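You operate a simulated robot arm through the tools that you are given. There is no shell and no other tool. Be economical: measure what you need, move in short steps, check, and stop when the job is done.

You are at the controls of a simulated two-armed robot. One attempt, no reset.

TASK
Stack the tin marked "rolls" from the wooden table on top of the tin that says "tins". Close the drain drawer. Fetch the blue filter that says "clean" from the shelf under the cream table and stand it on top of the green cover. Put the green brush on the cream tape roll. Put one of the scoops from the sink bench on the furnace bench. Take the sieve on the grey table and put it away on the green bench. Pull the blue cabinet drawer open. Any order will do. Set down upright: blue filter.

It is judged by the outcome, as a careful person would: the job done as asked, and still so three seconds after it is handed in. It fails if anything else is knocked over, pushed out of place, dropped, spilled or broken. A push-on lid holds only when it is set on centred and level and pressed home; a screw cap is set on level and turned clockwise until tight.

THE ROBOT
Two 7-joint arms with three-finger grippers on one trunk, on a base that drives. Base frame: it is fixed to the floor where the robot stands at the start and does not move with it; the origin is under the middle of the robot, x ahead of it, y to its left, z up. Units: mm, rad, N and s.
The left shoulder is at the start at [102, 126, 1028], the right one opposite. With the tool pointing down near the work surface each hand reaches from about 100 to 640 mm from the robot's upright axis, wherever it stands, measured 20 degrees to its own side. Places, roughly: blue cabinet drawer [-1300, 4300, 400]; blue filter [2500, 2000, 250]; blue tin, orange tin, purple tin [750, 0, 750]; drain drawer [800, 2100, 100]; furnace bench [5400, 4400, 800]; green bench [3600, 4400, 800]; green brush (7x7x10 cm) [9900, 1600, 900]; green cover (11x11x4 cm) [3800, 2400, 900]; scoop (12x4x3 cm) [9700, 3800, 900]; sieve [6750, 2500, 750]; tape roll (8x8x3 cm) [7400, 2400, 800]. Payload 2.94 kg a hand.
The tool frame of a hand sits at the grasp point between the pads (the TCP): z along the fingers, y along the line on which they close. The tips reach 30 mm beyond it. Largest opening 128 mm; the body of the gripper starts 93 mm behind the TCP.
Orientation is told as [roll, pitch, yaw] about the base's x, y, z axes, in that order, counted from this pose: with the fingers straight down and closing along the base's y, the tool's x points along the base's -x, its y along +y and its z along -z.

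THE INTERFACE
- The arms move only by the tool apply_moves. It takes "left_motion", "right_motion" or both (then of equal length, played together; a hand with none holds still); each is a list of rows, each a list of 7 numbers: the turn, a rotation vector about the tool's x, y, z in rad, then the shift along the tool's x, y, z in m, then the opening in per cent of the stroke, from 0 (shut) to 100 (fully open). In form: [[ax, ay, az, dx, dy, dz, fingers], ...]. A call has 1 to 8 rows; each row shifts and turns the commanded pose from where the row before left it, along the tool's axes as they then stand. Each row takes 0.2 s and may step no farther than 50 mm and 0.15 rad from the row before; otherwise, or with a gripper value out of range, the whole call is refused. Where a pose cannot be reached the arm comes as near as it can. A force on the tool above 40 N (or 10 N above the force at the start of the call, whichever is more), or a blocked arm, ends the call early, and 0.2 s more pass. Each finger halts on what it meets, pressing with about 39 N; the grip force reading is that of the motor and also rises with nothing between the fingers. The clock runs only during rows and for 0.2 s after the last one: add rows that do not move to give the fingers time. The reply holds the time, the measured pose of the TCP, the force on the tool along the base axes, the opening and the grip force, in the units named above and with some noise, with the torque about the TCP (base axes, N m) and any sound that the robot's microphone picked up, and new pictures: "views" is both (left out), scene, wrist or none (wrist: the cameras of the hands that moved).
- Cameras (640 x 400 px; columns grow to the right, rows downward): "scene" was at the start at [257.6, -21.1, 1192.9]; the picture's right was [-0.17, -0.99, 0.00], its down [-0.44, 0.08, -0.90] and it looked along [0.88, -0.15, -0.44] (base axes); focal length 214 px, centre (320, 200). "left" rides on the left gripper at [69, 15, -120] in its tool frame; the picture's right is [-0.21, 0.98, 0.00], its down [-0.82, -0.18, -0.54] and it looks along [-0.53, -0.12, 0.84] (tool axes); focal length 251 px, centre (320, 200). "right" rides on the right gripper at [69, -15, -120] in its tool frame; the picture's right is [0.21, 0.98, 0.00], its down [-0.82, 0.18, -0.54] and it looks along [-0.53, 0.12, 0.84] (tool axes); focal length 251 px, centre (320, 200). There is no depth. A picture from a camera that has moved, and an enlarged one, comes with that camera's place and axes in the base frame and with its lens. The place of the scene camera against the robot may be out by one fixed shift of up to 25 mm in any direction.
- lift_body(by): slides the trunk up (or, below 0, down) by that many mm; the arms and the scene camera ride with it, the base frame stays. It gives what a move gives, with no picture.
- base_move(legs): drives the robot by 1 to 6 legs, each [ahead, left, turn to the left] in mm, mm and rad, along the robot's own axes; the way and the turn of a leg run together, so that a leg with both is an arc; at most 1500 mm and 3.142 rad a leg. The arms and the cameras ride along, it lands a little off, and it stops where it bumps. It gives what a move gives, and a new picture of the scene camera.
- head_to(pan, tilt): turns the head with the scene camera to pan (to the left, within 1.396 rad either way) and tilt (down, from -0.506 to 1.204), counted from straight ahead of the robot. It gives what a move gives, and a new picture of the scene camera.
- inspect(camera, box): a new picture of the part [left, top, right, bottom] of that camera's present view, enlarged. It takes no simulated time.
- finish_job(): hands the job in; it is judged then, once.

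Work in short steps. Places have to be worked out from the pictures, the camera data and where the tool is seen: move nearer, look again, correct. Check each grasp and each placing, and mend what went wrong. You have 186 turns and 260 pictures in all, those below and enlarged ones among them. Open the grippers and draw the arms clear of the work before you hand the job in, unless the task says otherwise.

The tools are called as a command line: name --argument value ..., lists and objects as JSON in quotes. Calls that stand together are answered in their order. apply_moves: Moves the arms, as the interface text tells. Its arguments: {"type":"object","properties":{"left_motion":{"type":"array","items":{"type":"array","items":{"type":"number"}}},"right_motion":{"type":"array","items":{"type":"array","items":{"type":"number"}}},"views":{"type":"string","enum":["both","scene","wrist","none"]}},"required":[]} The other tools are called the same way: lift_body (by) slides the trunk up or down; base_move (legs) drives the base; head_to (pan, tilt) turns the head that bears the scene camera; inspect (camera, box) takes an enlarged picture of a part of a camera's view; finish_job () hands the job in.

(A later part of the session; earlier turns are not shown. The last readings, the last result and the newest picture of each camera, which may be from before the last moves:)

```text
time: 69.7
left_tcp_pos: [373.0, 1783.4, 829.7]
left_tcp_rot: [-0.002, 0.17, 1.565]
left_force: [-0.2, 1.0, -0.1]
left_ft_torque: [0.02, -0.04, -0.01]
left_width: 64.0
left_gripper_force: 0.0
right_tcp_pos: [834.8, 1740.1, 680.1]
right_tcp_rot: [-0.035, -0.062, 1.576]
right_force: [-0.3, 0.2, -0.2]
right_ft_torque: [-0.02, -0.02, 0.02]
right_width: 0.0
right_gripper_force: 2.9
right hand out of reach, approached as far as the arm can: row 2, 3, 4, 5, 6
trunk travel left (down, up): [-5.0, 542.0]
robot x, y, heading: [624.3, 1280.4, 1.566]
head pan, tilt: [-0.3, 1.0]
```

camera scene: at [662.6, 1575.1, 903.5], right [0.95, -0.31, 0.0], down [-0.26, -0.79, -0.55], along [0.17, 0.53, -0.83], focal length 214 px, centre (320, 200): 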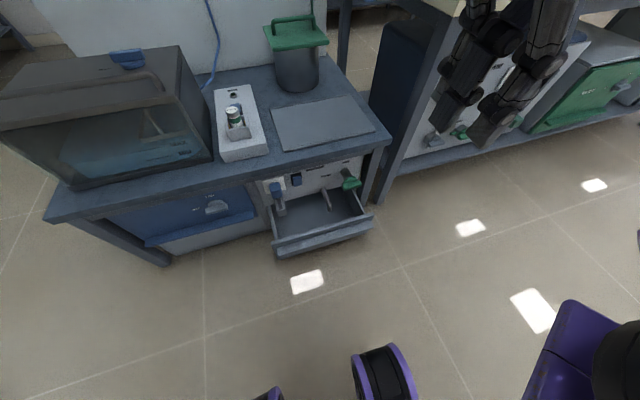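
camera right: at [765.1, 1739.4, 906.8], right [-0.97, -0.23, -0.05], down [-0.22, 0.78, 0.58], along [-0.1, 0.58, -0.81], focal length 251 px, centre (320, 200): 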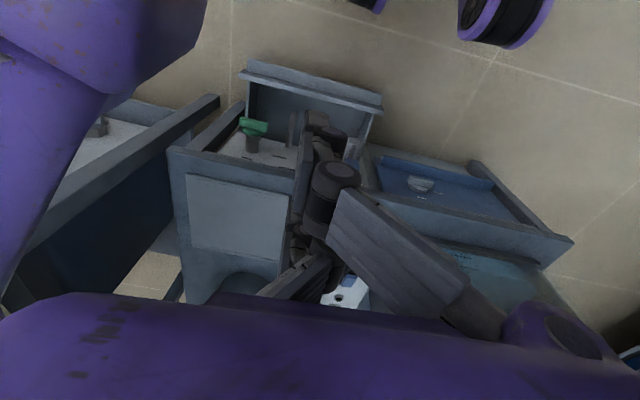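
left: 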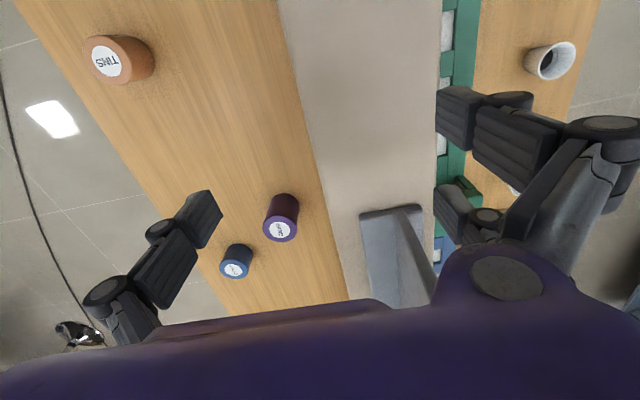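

The downward reach is limited with the arm folded like this. I'll extend farther ahead (farther from the drawer first by backing the base) and try descending again.

base_move --legs '[[-230, 0, 0]]'

apply_moves --right_motion '[[0, 0, 0, -0.05, 0, 0, 0], [0, 0, 0, -0.05, 0, 0, 0], [0, 0, 0, -0.05, 0, 0, 0], [0, 0, 0, 0, 0, 0.05, 0], [0, 0, 0, 0, 0, 0.05, 0], [0, 0, 0, 0, 0, 0.05, 0], [0, 0, 0, 0, 0, 0.05, 0], [0, 0, 0, 0, 0, 0.05, 0]]' --views "none"

```text
time: 71.4
left_tcp_pos: [374.4, 1556.5, 829.7]
left_tcp_rot: [-0.002, 0.168, 1.566]
left_force: [0.4, -0.4, 0.2]
left_ft_torque: [0.02, 0.0, 0.01]
left_width: 63.9
left_gripper_force: 0.1
right_tcp_pos: [832.9, 1512.3, 680.3]
right_tcp_rot: [-0.034, -0.06, 1.576]
right_force: [-0.4, -0.1, 0.0]
right_ft_torque: [0.03, -0.03, 0.0]
right_width: 0.0
right_gripper_force: 2.7
trunk travel left (down, up): [-5.0, 542.0]
robot x, y, heading: [624.9, 1050.0, 1.569]
head pan, tilt: [-0.3, 1.0]
camera scene: at [659.5, 1349.2, 903.2], right [0.96, -0.28, 0.0], down [-0.23, -0.8, -0.55], along [0.15, 0.53, -0.83], focal length 214 px, centre (320, 200)
```

scene: 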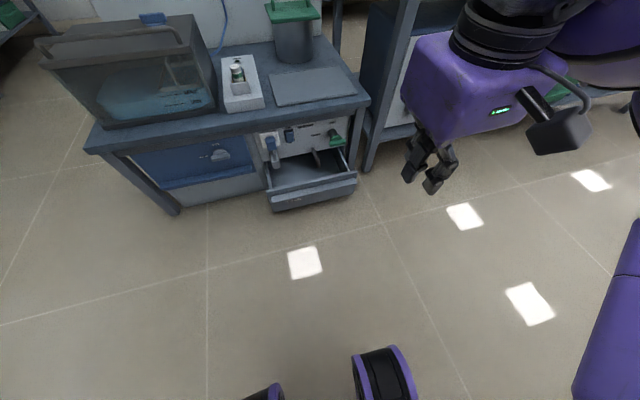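

```text
time: 73.2
left_tcp_pos: [373.6, 1556.4, 829.5]
left_tcp_rot: [-0.003, 0.17, 1.566]
left_force: [0.5, -0.3, 0.2]
left_ft_torque: [0.01, 0.02, -0.01]
left_width: 64.1
left_gripper_force: 0.0
right_tcp_pos: [842.5, 1680.6, 441.2]
right_tcp_rot: [-0.035, -0.061, 1.576]
right_force: [0.3, 0.1, 0.2]
right_ft_torque: [0.01, -0.01, -0.01]
right_width: 0.0
right_gripper_force: 3.1
trunk travel left (down, up): [-5.0, 542.0]
robot x, y, heading: [626.2, 1055.0, 1.571]
head pan, tilt: [-0.3, 1.0]
```

That works: z is 441 at 625 mm ahead. I'll tilt the hand forward while lowering to z≈180.

apply_moves --right_motion '[[0, -0.15, 0, 0, 0, 0.04, 0], [0, -0.15, 0, 0.005, 0, 0.04, 0], [0, -0.15, 0, 0.012, 0, 0.038, 0], [0, -0.15, 0, 0.017, 0, 0.036, 0], [0, 0, 0, 0.023, 0, 0.033, 0], [0, 0, 0, 0.023, 0, 0.033, 0], [0, 0, 0, 0.011, 0, 0.016, 0], [0, 0, 0, 0, 0, 0, 0]]' --views "scene"

```text
time: 75.0
left_tcp_pos: [372.8, 1557.6, 830.3]
left_tcp_rot: [-0.002, 0.169, 1.566]
left_force: [-0.1, 0.6, 0.5]
left_ft_torque: [-0.02, 0.01, 0.03]
left_width: 64.0
left_gripper_force: 0.0
right_tcp_pos: [845.7, 1689.2, 302.6]
right_tcp_rot: [-0.042, -0.588, 1.597]
right_force: [-0.5, -0.2, 0.1]
right_ft_torque: [-0.04, -0.02, -0.01]
right_width: 0.0
right_gripper_force: 3.3
right hand out of reach, approached as far as the arm can: row 4, 5, 6, 7
trunk travel left (down, up): [-5.0, 542.0]
robot x, y, heading: [624.2, 1054.1, 1.568]
head pan, tilt: [-0.3, 1.0]
camera scene: at [647.8, 1354.6, 906.4], right [0.99, -0.11, 0.0], down [-0.09, -0.8, -0.59], along [0.06, 0.59, -0.81], focal length 214 px, centre (320, 200)
```

scene: 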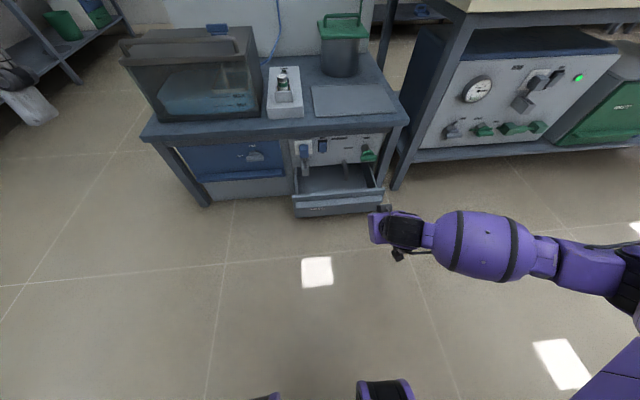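

The arm is at its outer limit, so I'll draw back about 150 mm while descending about 125 mm.

apply_moves --right_motion '[[0, 0, 0, 0.048, 0, 0.004, 0], [0, 0, 0, 0.048, 0, 0.005, 0], [0, 0, 0, 0.048, 0, 0.005, 0], [0, 0, 0, 0.048, 0, 0.005, 0], [0, 0, 0, 0, 0, 0, 0]]' --views "scene"

```text
time: 76.2
left_tcp_pos: [373.4, 1557.2, 829.2]
left_tcp_rot: [-0.002, 0.169, 1.565]
left_force: [-1.1, 1.0, 1.2]
left_ft_torque: [-0.02, 0.0, 0.0]
left_width: 64.1
left_gripper_force: 0.1
right_tcp_pos: [844.7, 1687.8, 302.3]
right_tcp_rot: [-0.041, -0.585, 1.599]
right_force: [1.1, 0.9, 0.2]
right_ft_torque: [0.0, -0.01, 0.01]
right_width: 0.2
right_gripper_force: 2.7
right hand out of reach, approached as far as the arm can: row 1, 2, 3, 4
trunk travel left (down, up): [-5.0, 542.0]
robot x, y, heading: [621.2, 1052.5, 1.568]
head pan, tilt: [-0.3, 1.0]
camera scene: at [648.0, 1354.9, 906.7], right [0.99, -0.11, 0.0], down [-0.09, -0.8, -0.59], along [0.06, 0.59, -0.81], focal length 214 px, centre (320, 200)
```

scene: 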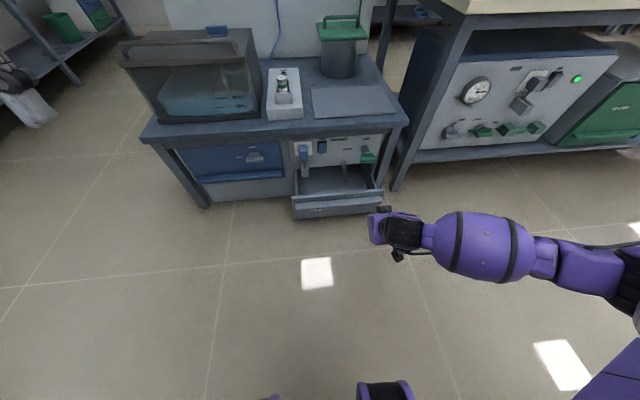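

Locked in that posture. I'll straighten the tool back to vertical and test how low it goes.

apply_moves --right_motion '[[0, 0.15, 0, 0, 0, 0, 0], [0, 0.15, 0, 0, 0, 0, 0], [0, 0.15, 0, 0, 0, 0, 0], [0, 0.1, 0, 0, 0, 0, 0], [0, 0, 0, 0, 0, 0.04, 0], [0, 0, 0, 0, 0, 0.04, 0], [0, 0, 0, 0, 0, 0.04, 0], [0, 0, 0, 0, 0, 0, 0]]' --views "scene"

```text
time: 78.0
left_tcp_pos: [371.9, 1556.7, 829.9]
left_tcp_rot: [0.0, 0.171, 1.566]
left_force: [-0.4, 0.6, -0.1]
left_ft_torque: [0.03, 0.02, -0.01]
left_width: 63.7
left_gripper_force: 0.2
right_tcp_pos: [852.0, 1691.5, 177.6]
right_tcp_rot: [-0.035, -0.036, 1.576]
right_force: [0.2, -0.3, -0.1]
right_ft_torque: [0.0, -0.01, -0.05]
right_width: 0.1
right_gripper_force: 2.7
trunk travel left (down, up): [-5.0, 542.0]
robot x, y, heading: [629.0, 1053.3, 1.568]
head pan, tilt: [-0.3, 1.0]
camera scene: at [655.0, 1351.8, 904.4], right [0.98, -0.21, 0.0], down [-0.17, -0.81, -0.57], along [0.12, 0.55, -0.82], focal length 214 px, centre (320, 200)
```

scene: 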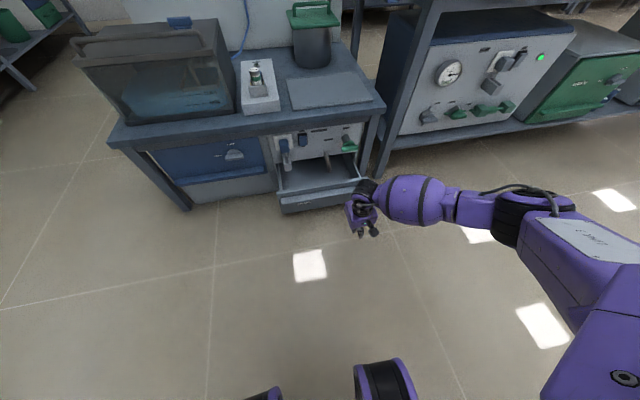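

Vertical works down to 178. I'll add a modest 0.3 rad tilt and centre on x≈780, which should keep the wrist clear of the bench edge.

apply_moves --right_motion '[[0, -0.14, 0, 0, 0.035, 0, 0], [0, -0.14, 0, 0, 0.035, 0, 0], [0, 0, 0, 0, 0, 0, 0]]' --views "both"

```text
time: 78.8
left_tcp_pos: [372.7, 1557.4, 829.4]
left_tcp_rot: [-0.001, 0.169, 1.566]
left_force: [0.0, -0.3, 0.6]
left_ft_torque: [-0.02, 0.03, -0.02]
left_width: 64.1
left_gripper_force: 0.0
right_tcp_pos: [782.4, 1693.9, 179.5]
right_tcp_rot: [-0.034, -0.314, 1.584]
right_force: [-0.8, 0.4, -0.3]
right_ft_torque: [0.01, 0.01, -0.01]
right_width: 0.1
right_gripper_force: 3.3
trunk travel left (down, up): [-5.0, 542.0]
robot x, y, heading: [626.2, 1056.8, 1.575]
head pan, tilt: [-0.3, 1.0]
camera scene: at [653.7, 1352.4, 904.7], right [0.98, -0.19, 0.0], down [-0.16, -0.81, -0.57], along [0.11, 0.56, -0.82], focal length 214 px, centre (320, 200)
camera right: at [795.8, 1590.6, 272.0], right [-0.97, -0.21, -0.1], down [-0.21, 0.61, 0.76], along [-0.1, 0.76, -0.64], focal length 251 px, centre (320, 200)
```

scene: 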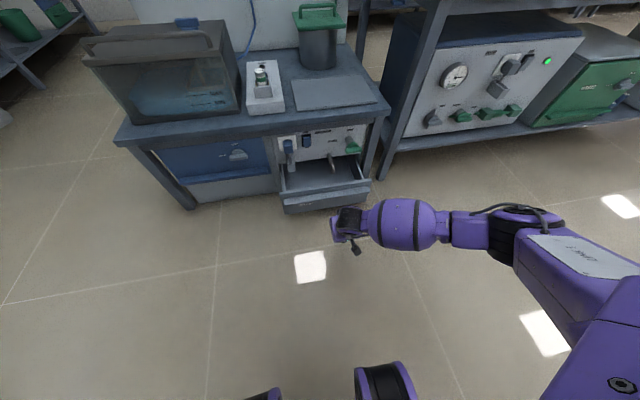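
right: 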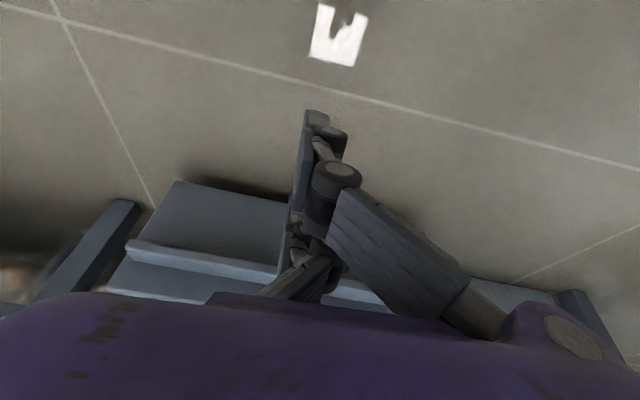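

The drawer front runs about z 56–165. I'll lower the tips to about z 116, then use the base to push gently. First I'll close most of the gap.

apply_moves --right_motion '[[0, 0, 0, 0.0107, 0, 0.0333, 0], [0, 0, 0, 0, 0, 0, 0]]' --views "none"

base_move --legs '[[150, 0, 0]]'

base_move --legs '[[70, 0, 0]]'

```text
time: 79.4
left_tcp_pos: [373.3, 1555.8, 829.8]
left_tcp_rot: [-0.003, 0.169, 1.565]
left_force: [1.1, 0.3, 0.7]
left_ft_torque: [-0.02, 0.0, -0.01]
left_width: 64.0
left_gripper_force: 0.1
right_tcp_pos: [784.7, 1693.2, 144.8]
right_tcp_rot: [-0.037, -0.316, 1.585]
right_force: [0.5, 0.5, -0.3]
right_ft_torque: [0.04, 0.01, 0.01]
right_width: 0.0
right_gripper_force: 2.8
trunk travel left (down, up): [-5.0, 542.0]
robot x, y, heading: [620.8, 1055.0, 1.563]
head pan, tilt: [-0.3, 1.0]
```

```text
time: 80.8
left_tcp_pos: [377.1, 1708.9, 827.9]
left_tcp_rot: [-0.003, 0.169, 1.56]
left_force: [0.1, -1.4, -0.5]
left_ft_torque: [-0.02, 0.0, 0.03]
left_width: 64.2
left_gripper_force: 0.0
right_tcp_pos: [788.8, 1842.8, 144.0]
right_tcp_rot: [-0.035, -0.314, 1.582]
right_force: [-0.1, 0.3, 0.1]
right_ft_torque: [-0.04, 0.0, -0.03]
right_width: 0.1
right_gripper_force: 3.4
trunk travel left (down, up): [-5.0, 542.0]
robot x, y, heading: [625.2, 1205.4, 1.565]
head pan, tilt: [-0.3, 1.0]
camera scene: at [656.1, 1503.7, 905.0], right [0.98, -0.2, 0.0], down [-0.16, -0.8, -0.57], along [0.11, 0.56, -0.82], focal length 214 px, centre (320, 200)
```

scene: 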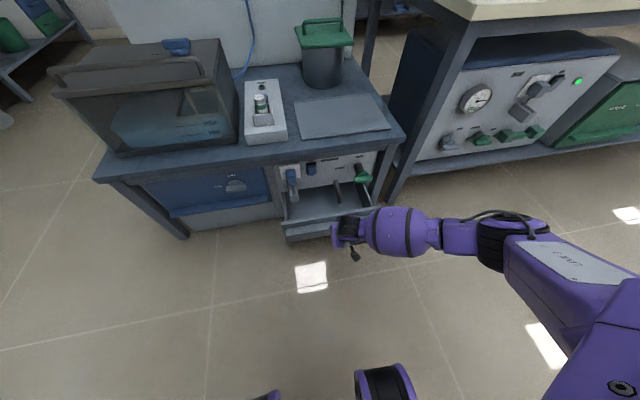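

```text
time: 81.8
left_tcp_pos: [377.7, 1779.4, 829.6]
left_tcp_rot: [-0.002, 0.168, 1.559]
left_force: [0.3, -0.8, -1.5]
left_ft_torque: [-0.02, -0.02, -0.02]
left_width: 63.9
left_gripper_force: 0.1
right_tcp_pos: [790.0, 1911.7, 144.9]
right_tcp_rot: [-0.038, -0.317, 1.579]
right_force: [0.0, -0.4, -0.2]
right_ft_torque: [-0.02, -0.01, 0.01]
right_width: 0.0
right_gripper_force: 2.9
trunk travel left (down, up): [-5.0, 542.0]
robot x, y, heading: [624.5, 1274.9, 1.562]
head pan, tilt: [-0.3, 1.0]
camera scene: at [657.0, 1574.0, 905.1], right [0.98, -0.2, 0.0], down [-0.16, -0.8, -0.58], along [0.11, 0.56, -0.82], focal length 214 px, centre (320, 200)
```

scene: 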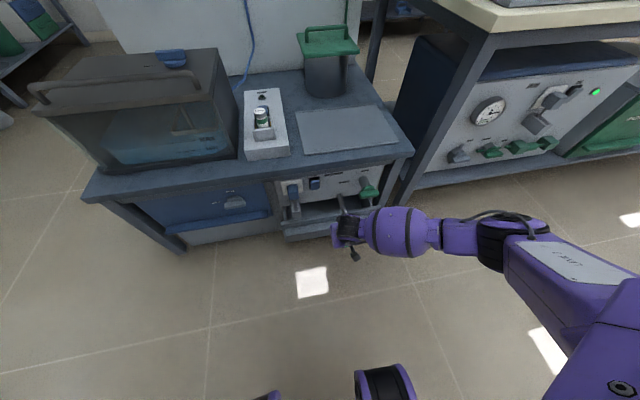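

The drawer is moving in easily. I'll continue in small pushes.

base_move --legs '[[50, 0, 0]]'

inspect --camera "scene" --box '[240, 150, 440, 280]'

```text
time: 82.8
left_tcp_pos: [379.3, 1829.8, 830.3]
left_tcp_rot: [-0.002, 0.168, 1.558]
left_force: [0.3, 0.2, 0.0]
left_ft_torque: [-0.03, 0.03, 0.01]
left_width: 64.2
left_gripper_force: 0.0
right_tcp_pos: [789.8, 1963.1, 147.5]
right_tcp_rot: [-0.037, -0.314, 1.577]
right_force: [0.3, 0.6, -0.4]
right_ft_torque: [-0.01, -0.01, 0.0]
right_width: 0.0
right_gripper_force: 3.4
trunk travel left (down, up): [-5.0, 542.0]
robot x, y, heading: [633.2, 1331.2, 1.562]
head pan, tilt: [-0.3, 1.0]
stopped in leg 1: the force on the tool passed its limit at 67 N (the readings are from after the stop); the commanded pose is now the measured one
camera scene: at [657.9, 1624.4, 905.4], right [0.98, -0.2, 0.0], down [-0.16, -0.8, -0.58], along [0.11, 0.57, -0.82], focal length 214 px, centre (320, 200)
```

scene: 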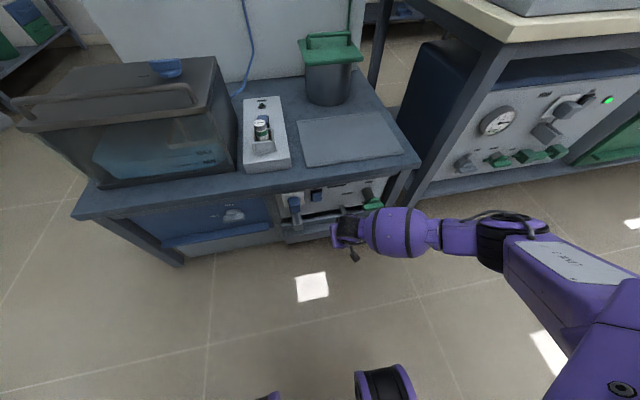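

```text
3.08 times, centred on (340, 215) of scene
camera zoom: at [657.9, 1624.4, 905.4], right [0.98, -0.2, 0.0], down [-0.16, -0.8, -0.58], along [0.11, 0.57, -0.82], focal length 660 px, centre (258, 154)
```

zoom: 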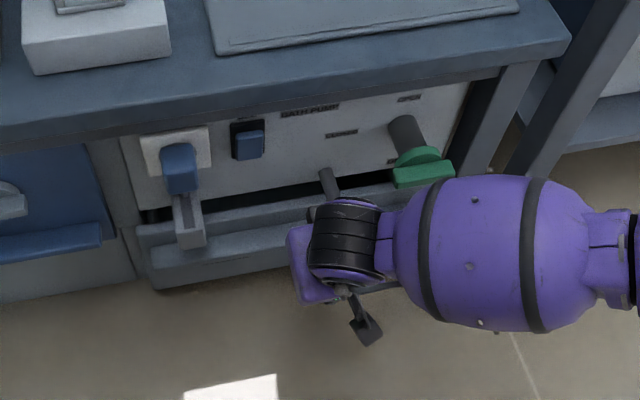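

It stopped at 67 N, either from the drawer hitting its end or the hand touching the drain pipe. I'll back off 80 mm to look.

base_move --legs '[[-100, 0, 0]]'

apply_moves --right_motion '[[0, 0, 0, 0, -0.045, 0, 0], [0, 0, 0, 0, -0.045, 0, 0], [0, 0, 0, 0, -0.03, 0, 0]]' --views "both"

inspect --camera "scene" --box '[200, 120, 440, 260]'

```text
time: 84.0
left_tcp_pos: [377.7, 1731.0, 828.8]
left_tcp_rot: [-0.002, 0.17, 1.558]
left_force: [0.7, 0.1, 0.6]
left_ft_torque: [0.01, -0.01, 0.02]
left_width: 64.0
left_gripper_force: 0.1
right_tcp_pos: [790.2, 1862.5, 146.0]
right_tcp_rot: [-0.036, -0.312, 1.577]
right_force: [0.1, 0.1, -0.8]
right_ft_torque: [0.02, -0.03, 0.0]
right_width: 0.0
right_gripper_force: 3.2
trunk travel left (down, up): [-5.0, 542.0]
robot x, y, heading: [627.6, 1226.0, 1.557]
head pan, tilt: [-0.3, 1.0]
camera scene: at [657.0, 1524.3, 905.4], right [0.98, -0.2, 0.0], down [-0.16, -0.8, -0.58], along [0.11, 0.56, -0.82], focal length 214 px, centre (320, 200)
```

scene: 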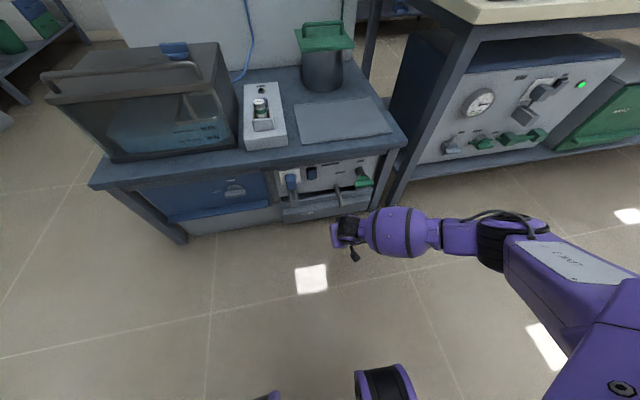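

```text
time: 84.8
left_tcp_pos: [378.0, 1731.1, 830.1]
left_tcp_rot: [-0.001, 0.169, 1.558]
left_force: [0.0, 0.5, -1.1]
left_ft_torque: [0.02, 0.03, 0.01]
left_width: 64.0
left_gripper_force: 0.1
right_tcp_pos: [910.1, 1862.4, 150.2]
right_tcp_rot: [-0.036, -0.313, 1.577]
right_force: [-0.1, -0.1, 1.0]
right_ft_torque: [0.01, -0.04, -0.04]
right_width: 0.0
right_gripper_force: 3.2
trunk travel left (down, up): [-5.0, 542.0]
robot x, y, heading: [624.5, 1227.3, 1.561]
head pan, tilt: [-0.3, 1.0]
camera scene: at [655.2, 1525.0, 905.2], right [0.98, -0.17, 0.0], down [-0.14, -0.81, -0.58], along [0.1, 0.57, -0.82], focal length 214 px, centre (320, 200)
camera right: at [923.0, 1760.6, 242.8], right [-0.97, -0.2, -0.1], down [-0.2, 0.62, 0.76], along [-0.09, 0.76, -0.64], focal length 251 px, centre (320, 200)
```

scene: 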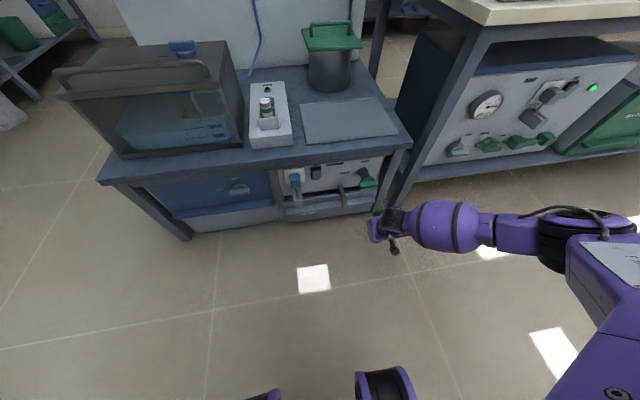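
right: 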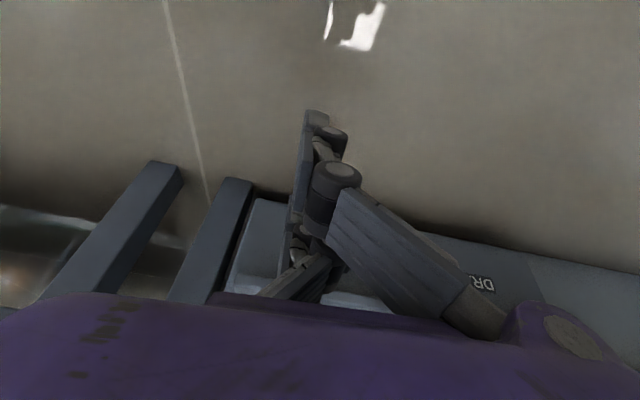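

```text
2.67 times, centred on (320, 190) of scene
camera zoom: at [655.2, 1525.0, 905.2], right [0.98, -0.17, 0.0], down [-0.14, -0.81, -0.58], along [0.1, 0.57, -0.82], focal length 572 px, centre (320, 227)
```

zoom: 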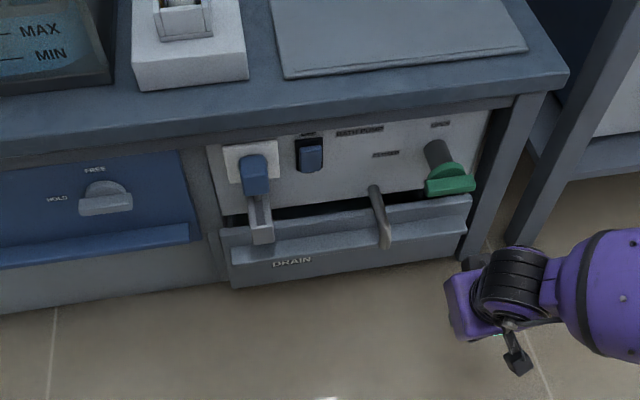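

The "DRAIN" front now looks nearly flush. I'll zoom in tight to check for any remaining gap.

inspect --camera "scene" --box '[260, 165, 390, 235]'

```text
4.92 times, centred on (325, 200) of scene
camera zoom: at [655.2, 1525.0, 905.2], right [0.98, -0.17, 0.0], down [-0.14, -0.81, -0.58], along [0.1, 0.57, -0.82], focal length 1056 px, centre (295, 200)
```

zoom: 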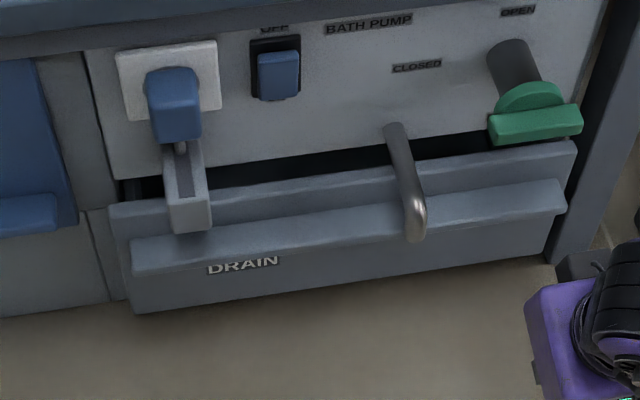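

A slight gap may remain behind the front. I'll push once more between the spout and the pipe (x≈750) and see where it stops.

apply_moves --right_motion '[[0, 0, 0, 0, 0.045, 0, 0], [0, 0, 0, 0, 0.045, 0, 0], [0, 0, 0, 0, 0.045, 0, 0], [0, 0, 0, 0.01, 0.02, 0.02, 0]]' --views "none"

base_move --legs '[[125, 0, 0]]'

inspect --camera "scene" --box '[230, 160, 400, 260]'

```text
time: 85.8
left_tcp_pos: [377.5, 1730.9, 829.2]
left_tcp_rot: [-0.001, 0.17, 1.559]
left_force: [-0.8, 0.3, -0.2]
left_ft_torque: [0.01, 0.0, -0.01]
left_width: 64.1
left_gripper_force: 0.0
right_tcp_pos: [755.1, 1860.6, 123.9]
right_tcp_rot: [-0.039, -0.315, 1.575]
right_force: [0.2, -0.5, 0.7]
right_ft_torque: [-0.01, 0.02, -0.02]
right_width: 0.2
right_gripper_force: 2.8
trunk travel left (down, up): [-5.0, 542.0]
robot x, y, heading: [620.2, 1227.7, 1.558]
head pan, tilt: [-0.3, 1.0]
```

```text
time: 87.1
left_tcp_pos: [377.2, 1854.0, 828.6]
left_tcp_rot: [-0.002, 0.17, 1.563]
left_force: [-0.4, 0.3, -1.1]
left_ft_torque: [-0.01, 0.0, 0.03]
left_width: 64.1
left_gripper_force: 0.1
right_tcp_pos: [751.6, 1983.3, 123.1]
right_tcp_rot: [-0.036, -0.313, 1.579]
right_force: [-0.2, 0.0, -0.5]
right_ft_torque: [-0.01, 0.01, -0.02]
right_width: 0.0
right_gripper_force: 3.2
trunk travel left (down, up): [-5.0, 542.0]
robot x, y, heading: [628.9, 1352.7, 1.562]
head pan, tilt: [-0.3, 1.0]
camera scene: at [658.3, 1647.8, 904.7], right [0.98, -0.21, 0.0], down [-0.17, -0.8, -0.57], along [0.12, 0.56, -0.82], focal length 214 px, centre (320, 200)
```

scene: 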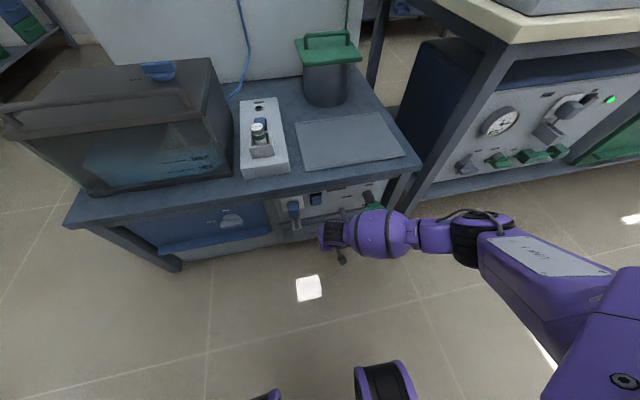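

```text
3.76 times, centred on (315, 210) of scene
camera zoom: at [658.3, 1647.8, 904.7], right [0.98, -0.21, 0.0], down [-0.17, -0.8, -0.57], along [0.12, 0.56, -0.82], focal length 807 px, centre (339, 162)
```

zoom: 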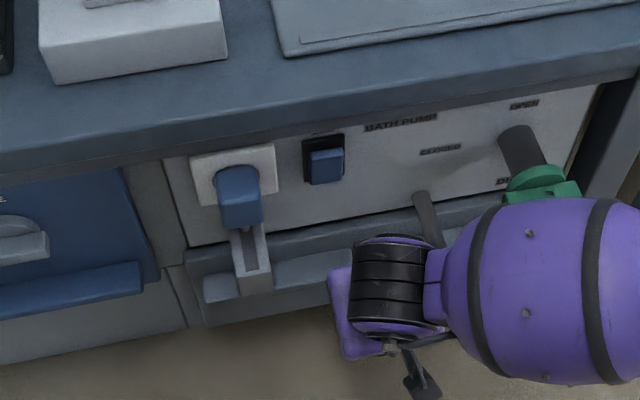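

The drawer went 20 mm farther and the gap is nearly closed. One more small push.

base_move --legs '[[15, 0, 0]]'

inspect --camera "scene" --box '[230, 160, 400, 260]'

```text
time: 88.0
left_tcp_pos: [378.0, 1867.8, 829.4]
left_tcp_rot: [-0.003, 0.17, 1.563]
left_force: [-0.4, -0.5, -0.2]
left_ft_torque: [-0.02, -0.01, 0.01]
left_width: 64.0
left_gripper_force: 0.0
right_tcp_pos: [751.8, 1991.2, 120.6]
right_tcp_rot: [-0.035, -0.297, 1.579]
right_force: [0.8, -1.3, -0.6]
right_ft_torque: [0.06, 0.08, -0.04]
right_width: 0.1
right_gripper_force: 2.9
trunk travel left (down, up): [-5.0, 542.0]
robot x, y, heading: [625.0, 1364.0, 1.56]
head pan, tilt: [-0.3, 1.0]
stopped in leg 1: the force on the tool passed its limit at 74 N (the readings are from after the stop); the commanded pose is now the measured one
camera scene: at [658.5, 1662.0, 904.6], right [0.98, -0.21, 0.0], down [-0.17, -0.8, -0.57], along [0.12, 0.56, -0.82], focal length 214 px, centre (320, 200)
```

scene: 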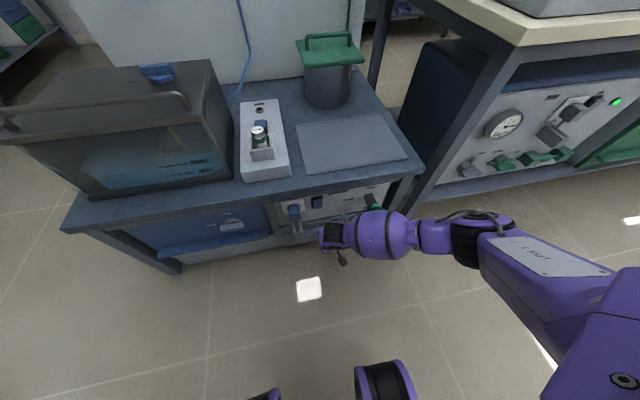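

```text
3.76 times, centred on (315, 210) of scene
camera zoom: at [658.5, 1662.0, 904.6], right [0.98, -0.21, 0.0], down [-0.17, -0.8, -0.57], along [0.12, 0.56, -0.82], focal length 807 px, centre (339, 162)
```

zoom: 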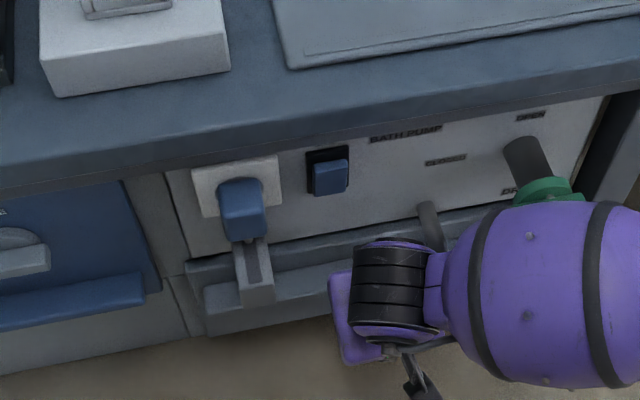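

Gap gone and firm stop: it looks shut. I'll back off and confirm.

base_move --legs '[[-250, 0, 0]]'

inspect --camera "scene" --box '[230, 120, 420, 230]'

```text
time: 89.8
left_tcp_pos: [371.3, 1618.9, 829.2]
left_tcp_rot: [-0.001, 0.168, 1.572]
left_force: [-0.8, -1.4, -0.7]
left_ft_torque: [-0.01, 0.04, -0.05]
left_width: 63.8
left_gripper_force: 0.1
right_tcp_pos: [744.9, 1746.7, 123.0]
right_tcp_rot: [-0.036, -0.301, 1.588]
right_force: [-0.7, 0.1, 0.6]
right_ft_torque: [0.0, -0.02, -0.01]
right_width: 0.0
right_gripper_force: 2.7
trunk travel left (down, up): [-5.0, 542.0]
robot x, y, heading: [624.0, 1121.9, 1.571]
head pan, tilt: [-0.3, 1.0]
camera scene: at [654.9, 1415.5, 904.7], right [0.98, -0.2, 0.0], down [-0.17, -0.8, -0.57], along [0.12, 0.56, -0.82], focal length 214 px, centre (320, 200)
```

scene: 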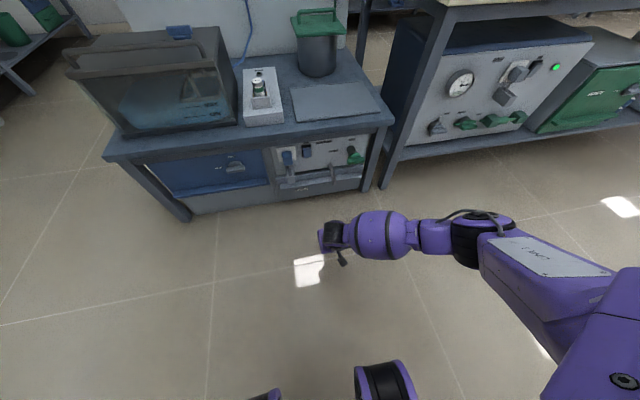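

```text
3.37 times, centred on (325, 175) of scene
camera zoom: at [654.9, 1415.5, 904.7], right [0.98, -0.2, 0.0], down [-0.17, -0.8, -0.57], along [0.12, 0.56, -0.82], focal length 722 px, centre (303, 284)
```

zoom: 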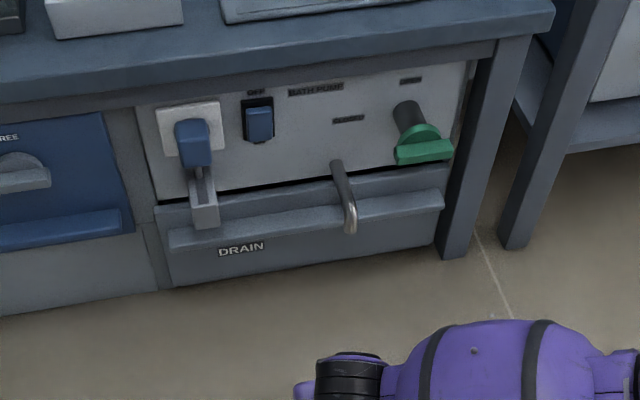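

The drain drawer is closed flush. I'll raise the right hand and drive right along the aisle toward the cream table, looking for the blue filter.

apply_moves --right_motion '[[0, 0.15, 0, -0.01, -0.02, -0.045, 0], [0, 0.15, 0, 0, -0.02, -0.045, 0], [0, 0, 0, 0, 0, -0.05, 0], [0, 0, 0, 0, 0, -0.05, 0], [0, 0, 0, 0, 0, -0.05, 0], [0, 0, 0, 0, 0, -0.05, 0], [0, 0, 0, 0, 0, -0.05, 0], [0, 0, 0, 0, 0, -0.05, 0]]' --views "none"

base_move --legs '[[150, 0, 0], [0, -1000, 0]]'

head_to --pan -0.5 --tilt 0.7

```text
refused: row 1 steps farther than a row can; nothing moved
```

```text
time: 99.8
left_tcp_pos: [1343.8, 1779.8, 829.6]
left_tcp_rot: [-0.002, 0.17, 1.602]
left_force: [0.3, -0.7, 0.5]
left_ft_torque: [-0.02, 0.04, 0.01]
left_width: 64.0
left_gripper_force: 0.0
right_tcp_pos: [1713.5, 1918.1, 121.4]
right_tcp_rot: [-0.034, -0.3, 1.619]
right_force: [0.3, -1.0, -0.6]
right_ft_torque: [0.02, 0.0, 0.04]
right_width: 0.2
right_gripper_force: 2.8
trunk travel left (down, up): [-5.0, 542.0]
robot x, y, heading: [1612.0, 1285.5, 1.603]
head pan, tilt: [-0.3, 1.0]
camera scene: at [1634.3, 1584.0, 904.7], right [0.99, -0.17, 0.0], down [-0.14, -0.81, -0.57], along [0.1, 0.56, -0.82], focal length 214 px, centre (320, 200)
```

scene: 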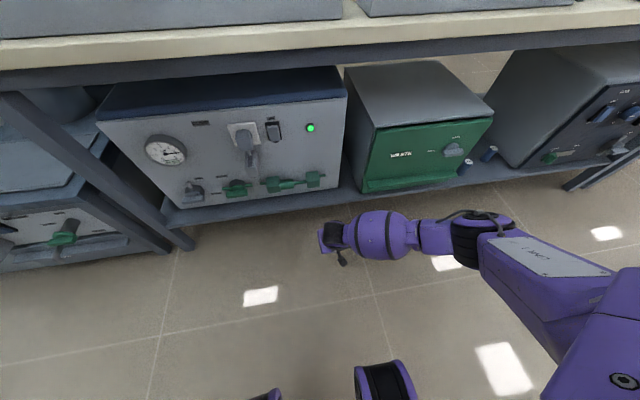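

```text
time: 100.6
left_tcp_pos: [1345.1, 1778.6, 830.1]
left_tcp_rot: [-0.002, 0.168, 1.604]
left_force: [-0.6, 0.5, -0.7]
left_ft_torque: [0.02, -0.02, 0.0]
left_width: 64.0
left_gripper_force: 0.0
right_tcp_pos: [1713.9, 1918.2, 121.3]
right_tcp_rot: [-0.035, -0.301, 1.62]
right_force: [-0.4, 0.2, -0.8]
right_ft_torque: [-0.03, -0.01, 0.04]
right_width: 0.0
right_gripper_force: 3.5
trunk travel left (down, up): [-5.0, 542.0]
robot x, y, heading: [1612.6, 1287.8, 1.603]
head pan, tilt: [-0.499, 0.7]
camera scene: at [1648.6, 1595.6, 929.3], right [0.95, -0.31, 0.0], down [-0.19, -0.58, -0.79], along [0.24, 0.75, -0.61], focal length 214 px, centre (320, 200)
```

scene: 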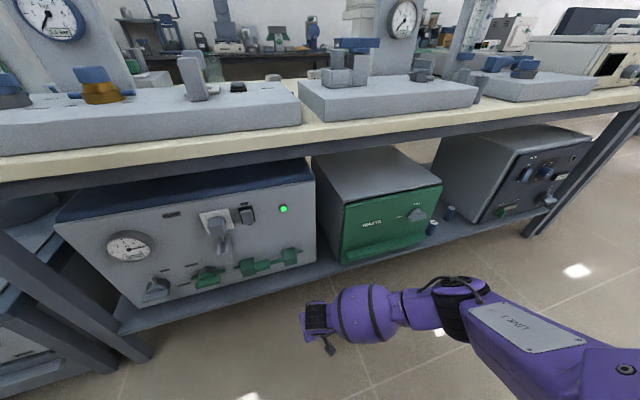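

On the shelf between the green and dark boxes are small cylinders. Zooming.

inspect --camera "scene" --box '[400, 180, 500, 250]'

apply_moves --right_motion '[[0, 0.15, 0, 0, -0.01, -0.045, 0], [0, 0.15, 0, 0, -0.01, -0.045, 0], [0, 0, 0, 0.03, 0, -0.03, 0], [0, 0, 0, 0.03, 0, -0.03, 0], [0, 0, 0, 0, 0, -0.045, 0], [0, 0, 0, 0, 0, -0.045, 0], [0, 0, 0, 0, 0, -0.045, 0], [0, 0, 0, 0, 0, -0.045, 0]]' --views "none"

```text
5.71 times, centred on (450, 215) of scene
camera zoom: at [1648.6, 1595.6, 929.3], right [0.95, -0.31, 0.0], down [-0.19, -0.58, -0.79], along [0.24, 0.75, -0.61], focal length 1226 px, centre (-423, 114)
```

zoom: 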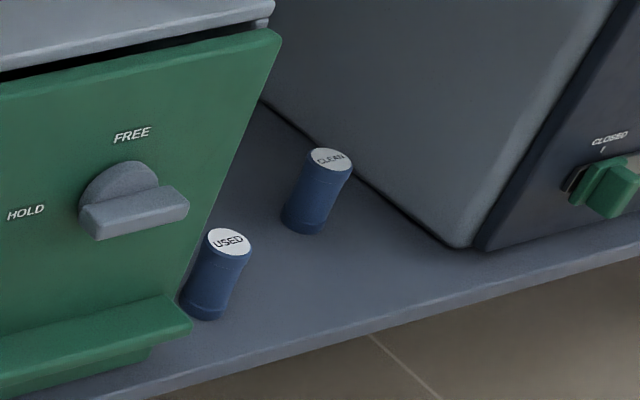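

```text
time: 102.4
left_tcp_pos: [1345.6, 1778.4, 828.9]
left_tcp_rot: [-0.002, 0.169, 1.602]
left_force: [0.2, 0.0, -0.5]
left_ft_torque: [0.01, 0.0, -0.02]
left_width: 64.0
left_gripper_force: 0.1
right_tcp_pos: [1724.3, 1836.9, 448.3]
right_tcp_rot: [-0.034, 0.0, 1.611]
right_force: [0.7, 0.2, 0.1]
right_ft_torque: [0.0, 0.03, -0.02]
right_width: 0.3
right_gripper_force: 3.1
trunk travel left (down, up): [-5.0, 542.0]
robot x, y, heading: [1615.2, 1292.1, 1.605]
head pan, tilt: [-0.499, 0.7]
```

The farther cylinder reads "CLEAN" (near x≈2470, y≈2135) and the nearer one "USED". I'll drive right to stand in front of it.

base_move --legs '[[-60, 0, -0.034], [0, -740, 0]]'

head_to --pan 0.0 --tilt 0.75

```text
time: 109.7
left_tcp_pos: [2085.2, 1727.1, 829.6]
left_tcp_rot: [-0.002, 0.169, 1.577]
left_force: [-0.5, 0.2, -0.4]
left_ft_torque: [0.02, -0.01, 0.03]
left_width: 63.9
left_gripper_force: 0.1
right_tcp_pos: [2465.9, 1777.1, 446.2]
right_tcp_rot: [-0.033, 0.001, 1.585]
right_force: [-0.1, -0.4, 0.5]
right_ft_torque: [-0.02, -0.01, 0.0]
right_width: 0.0
right_gripper_force: 2.9
trunk travel left (down, up): [-5.0, 542.0]
robot x, y, heading: [2342.2, 1231.7, 1.579]
head pan, tilt: [-0.499, 0.7]
camera scene: at [2392.7, 1532.4, 927.5], right [0.9, -0.44, 0.0], down [-0.28, -0.56, -0.78], along [0.35, 0.7, -0.63], focal length 214 px, centre (320, 200)
```

scene: 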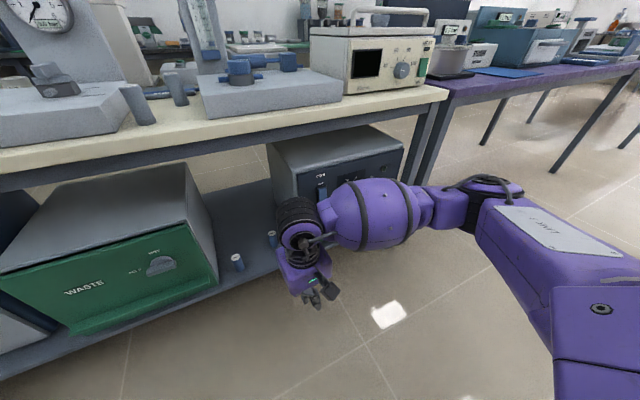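

```text
time: 110.7
left_tcp_pos: [2084.8, 1726.7, 829.1]
left_tcp_rot: [-0.002, 0.167, 1.575]
left_force: [0.1, -0.2, 0.3]
left_ft_torque: [-0.01, 0.01, -0.02]
left_width: 64.0
left_gripper_force: 0.0
right_tcp_pos: [2465.2, 1776.7, 444.9]
right_tcp_rot: [-0.033, 0.0, 1.584]
right_force: [0.3, 0.3, 0.7]
right_ft_torque: [0.02, 0.01, 0.01]
right_width: 0.0
right_gripper_force: 3.0
trunk travel left (down, up): [-5.0, 542.0]
robot x, y, heading: [2344.6, 1227.9, 1.579]
head pan, tilt: [0.0, 0.75]
camera scene: at [2354.1, 1538.3, 921.3], right [1.0, 0.01, 0.0], down [0.0, -0.68, -0.73], along [-0.01, 0.73, -0.68], focal length 214 px, centre (320, 200)
```

scene: 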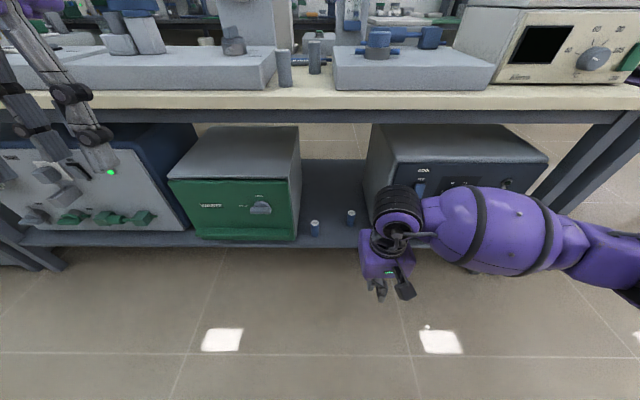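

Triangulated: the "clean" top is at about (2471,2139,290), the shelf at z≈235, the slot x≈2300–2555, and the table underside z≈700. Fingers should reach in tilted forward, so I'll test how far the right hand tilts here.

apply_moves --right_motion '[[0, -0.15, 0, 0, 0, 0, 0], [0, -0.15, 0, 0, 0, 0, 0], [0, -0.15, 0, 0, 0, 0, 0], [0, -0.15, 0, 0, 0, 0, 0], [0, -0.15, 0, 0, 0, 0, 0], [0, -0.15, 0, 0, 0, 0, 0], [0, -0.15, 0, 0, 0, 0, 0], [0, -0.15, 0, 0, 0, 0, 0]]' --views "scene"

```text
time: 112.5
left_tcp_pos: [2084.5, 1727.7, 828.8]
left_tcp_rot: [-0.002, 0.169, 1.576]
left_force: [0.2, 1.2, -1.4]
left_ft_torque: [0.02, -0.03, -0.01]
left_width: 64.0
left_gripper_force: 0.1
right_tcp_pos: [2461.0, 1783.3, 445.0]
right_tcp_rot: [-0.04, -0.641, 1.614]
right_force: [0.1, -0.4, -0.5]
right_ft_torque: [0.0, -0.02, -0.01]
right_width: 0.1
right_gripper_force: 3.2
right hand out of reach, approached as far as the arm can: row 5, 6, 7, 8
trunk travel left (down, up): [-5.0, 542.0]
robot x, y, heading: [2340.0, 1229.7, 1.578]
head pan, tilt: [0.0, 0.75]
camera scene: at [2354.1, 1538.3, 921.3], right [1.0, 0.01, 0.0], down [0.01, -0.68, -0.73], along [-0.01, 0.73, -0.68], focal length 214 px, centre (320, 200)
```

scene: 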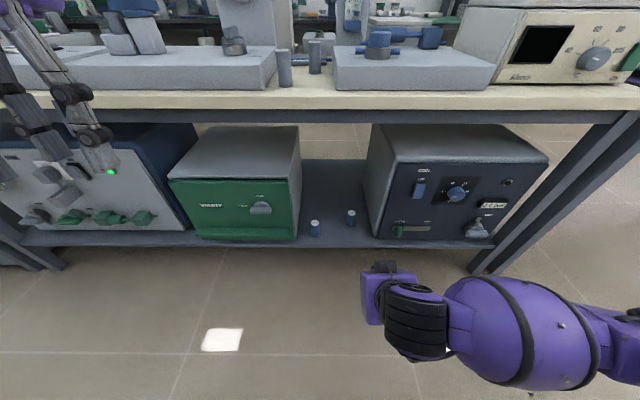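

Tilt tops out near 0.64 rad, which should do. The left hand would meet equipment on the table as I drive closer, so I'll raise and retract it first.

apply_moves --left_motion '[[0, -0.1, 0, 0, 0, -0.045, 50], [0, -0.07, 0, 0, 0, -0.045, 50], [0, 0, 0, 0, 0, -0.05, 50], [0, 0, 0, 0, 0, -0.05, 50], [0, 0, 0, 0.03, 0, -0.03, 50], [0, 0, 0, 0.045, 0, 0, 50], [0, 0, 0, 0.045, 0, 0, 50], [0, 0, 0, 0.045, 0, 0, 50]]' --views "none"

```text
time: 114.3
left_tcp_pos: [2150.0, 1592.9, 888.9]
left_tcp_rot: [-0.003, 0.0, 1.578]
left_force: [0.3, 0.4, -0.1]
left_ft_torque: [-0.02, -0.05, -0.01]
left_width: 64.1
left_gripper_force: 0.0
left hand out of reach, approached as far as the arm can: row 1, 2, 3, 4, 5, 6
right_tcp_pos: [2461.0, 1783.2, 443.4]
right_tcp_rot: [-0.043, -0.641, 1.614]
right_force: [0.3, 0.4, 0.2]
right_ft_torque: [-0.02, 0.02, 0.03]
right_width: 0.0
right_gripper_force: 3.2
trunk travel left (down, up): [-5.0, 542.0]
robot x, y, heading: [2342.7, 1227.6, 1.577]
head pan, tilt: [0.0, 0.75]
```

The left hand is in. I'll lower the right hand to z≈278 in front of the shelf and open it to about 90%.

apply_moves --right_motion '[[0, 0, 0, 0.0247, 0, 0.033, 40], [0, 0, 0, 0.0247, 0, 0.033, 90], [0, 0, 0, 0.0247, 0, 0.033, 90], [0, 0, 0, 0.0247, 0, 0.033, 90], [0, 0, 0, 0, 0, 0, 90]]' --views "both"

```text
time: 115.5
left_tcp_pos: [2149.5, 1595.1, 888.0]
left_tcp_rot: [-0.003, -0.001, 1.578]
left_force: [-0.6, -0.7, 0.7]
left_ft_torque: [0.01, -0.02, 0.02]
left_width: 64.1
left_gripper_force: 0.1
right_tcp_pos: [2461.9, 1781.6, 424.0]
right_tcp_rot: [-0.041, -0.641, 1.614]
right_force: [-0.9, 1.1, -0.3]
right_ft_torque: [-0.02, -0.01, 0.0]
right_width: 115.1
right_gripper_force: 0.2
right hand out of reach, approached as far as the arm can: row 1, 2, 3, 4
trunk travel left (down, up): [-5.0, 542.0]
robot x, y, heading: [2342.2, 1228.8, 1.579]
head pan, tilt: [0.0, 0.75]
camera scene: at [2354.1, 1538.3, 921.3], right [1.0, 0.01, 0.0], down [0.01, -0.68, -0.73], along [-0.01, 0.73, -0.68], focal length 214 px, centre (320, 200)
camera right: at [2479.2, 1656.1, 478.0], right [-0.97, -0.19, -0.16], down [-0.22, 0.33, 0.92], along [-0.12, 0.92, -0.36], focal length 251 px, centre (320, 200)
```

scene: 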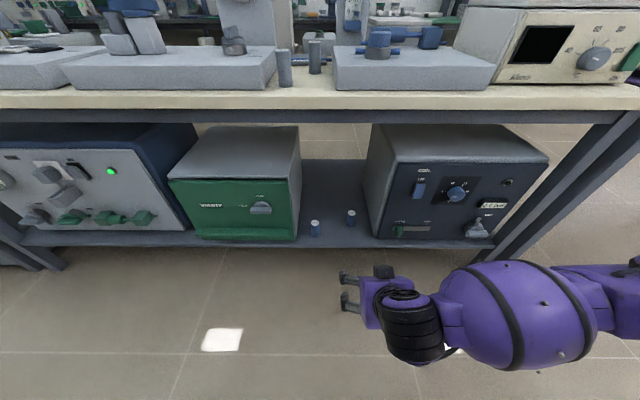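
right: 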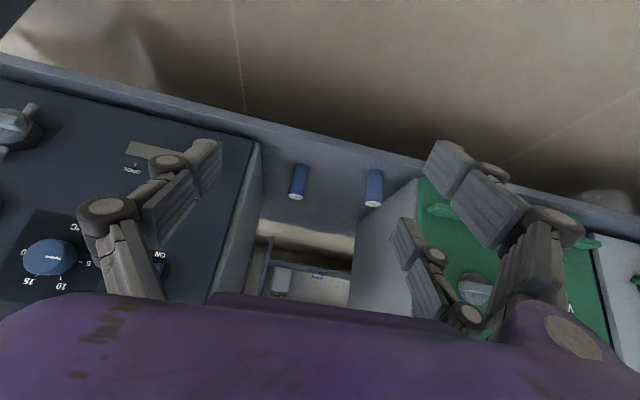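

In this posture tilt trades off against height. I'll test a more extended posture, with the hand farther right and ahead, where the forearm points more forward.

apply_moves --right_motion '[[0, 0, 0, -0.016, -0.04, 0.012, 90], [0, 0, 0, -0.016, -0.04, 0.012, 90], [0, 0, 0, -0.016, -0.04, 0.012, 90], [0, 0, 0, -0.016, -0.04, 0.012, 90], [0, 0, 0, 0.0247, 0, 0.033, 90], [0, 0, 0, 0.0247, 0, 0.033, 90], [0, 0, 0, 0.0247, 0, 0.033, 90], [0, 0, 0, 0, 0, 0, 90]]' --views "scene"

```text
time: 117.3
left_tcp_pos: [2150.5, 1594.9, 888.5]
left_tcp_rot: [-0.003, 0.0, 1.577]
left_force: [0.5, 0.2, 0.4]
left_ft_torque: [0.0, 0.02, 0.01]
left_width: 63.9
left_gripper_force: 0.0
right_tcp_pos: [2623.5, 1871.6, 301.5]
right_tcp_rot: [-0.041, -0.641, 1.615]
right_force: [0.2, 0.0, 0.0]
right_ft_torque: [0.0, 0.03, -0.02]
right_width: 115.3
right_gripper_force: 0.0
trunk travel left (down, up): [-5.0, 542.0]
robot x, y, heading: [2336.5, 1226.7, 1.577]
head pan, tilt: [0.0, 0.75]
camera scene: at [2354.1, 1538.4, 921.3], right [1.0, 0.01, 0.0], down [0.01, -0.68, -0.73], along [-0.01, 0.73, -0.68], focal length 214 px, centre (320, 200)
```

scene: 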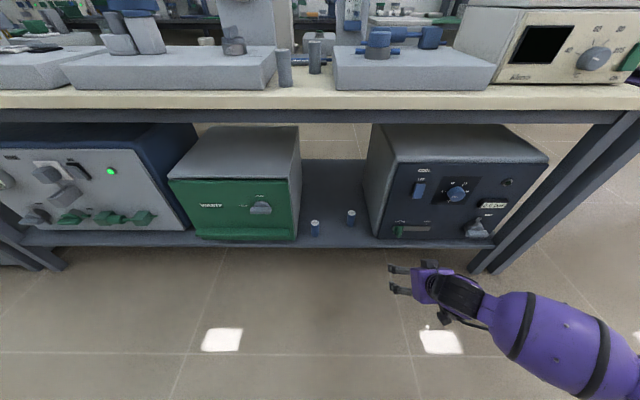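

The extended posture works. I'll try two more tilt steps and a little more descent.

apply_moves --right_motion '[[0, -0.15, 0, 0.01, 0, 0.01, 90], [0, -0.15, 0, 0.01, 0, 0.01, 90], [0, -0.1, 0, 0.005, 0, 0.0, 90], [0, 0, 0, 0, 0, 0, 90]]' --views "none"

```text
time: 118.3
left_tcp_pos: [2150.1, 1593.7, 888.3]
left_tcp_rot: [-0.005, 0.0, 1.578]
left_force: [0.7, 0.4, -0.1]
left_ft_torque: [0.03, 0.01, 0.01]
left_width: 64.1
left_gripper_force: 0.0
right_tcp_pos: [2623.3, 1871.5, 303.2]
right_tcp_rot: [-0.044, -0.642, 1.615]
right_force: [-0.6, 0.0, -0.8]
right_ft_torque: [0.03, -0.01, 0.03]
right_width: 115.1
right_gripper_force: 0.0
right hand out of reach, approached as far as the arm can: row 1, 2, 3
trunk travel left (down, up): [-5.0, 542.0]
robot x, y, heading: [2340.2, 1227.4, 1.579]
head pan, tilt: [0.0, 0.75]
```

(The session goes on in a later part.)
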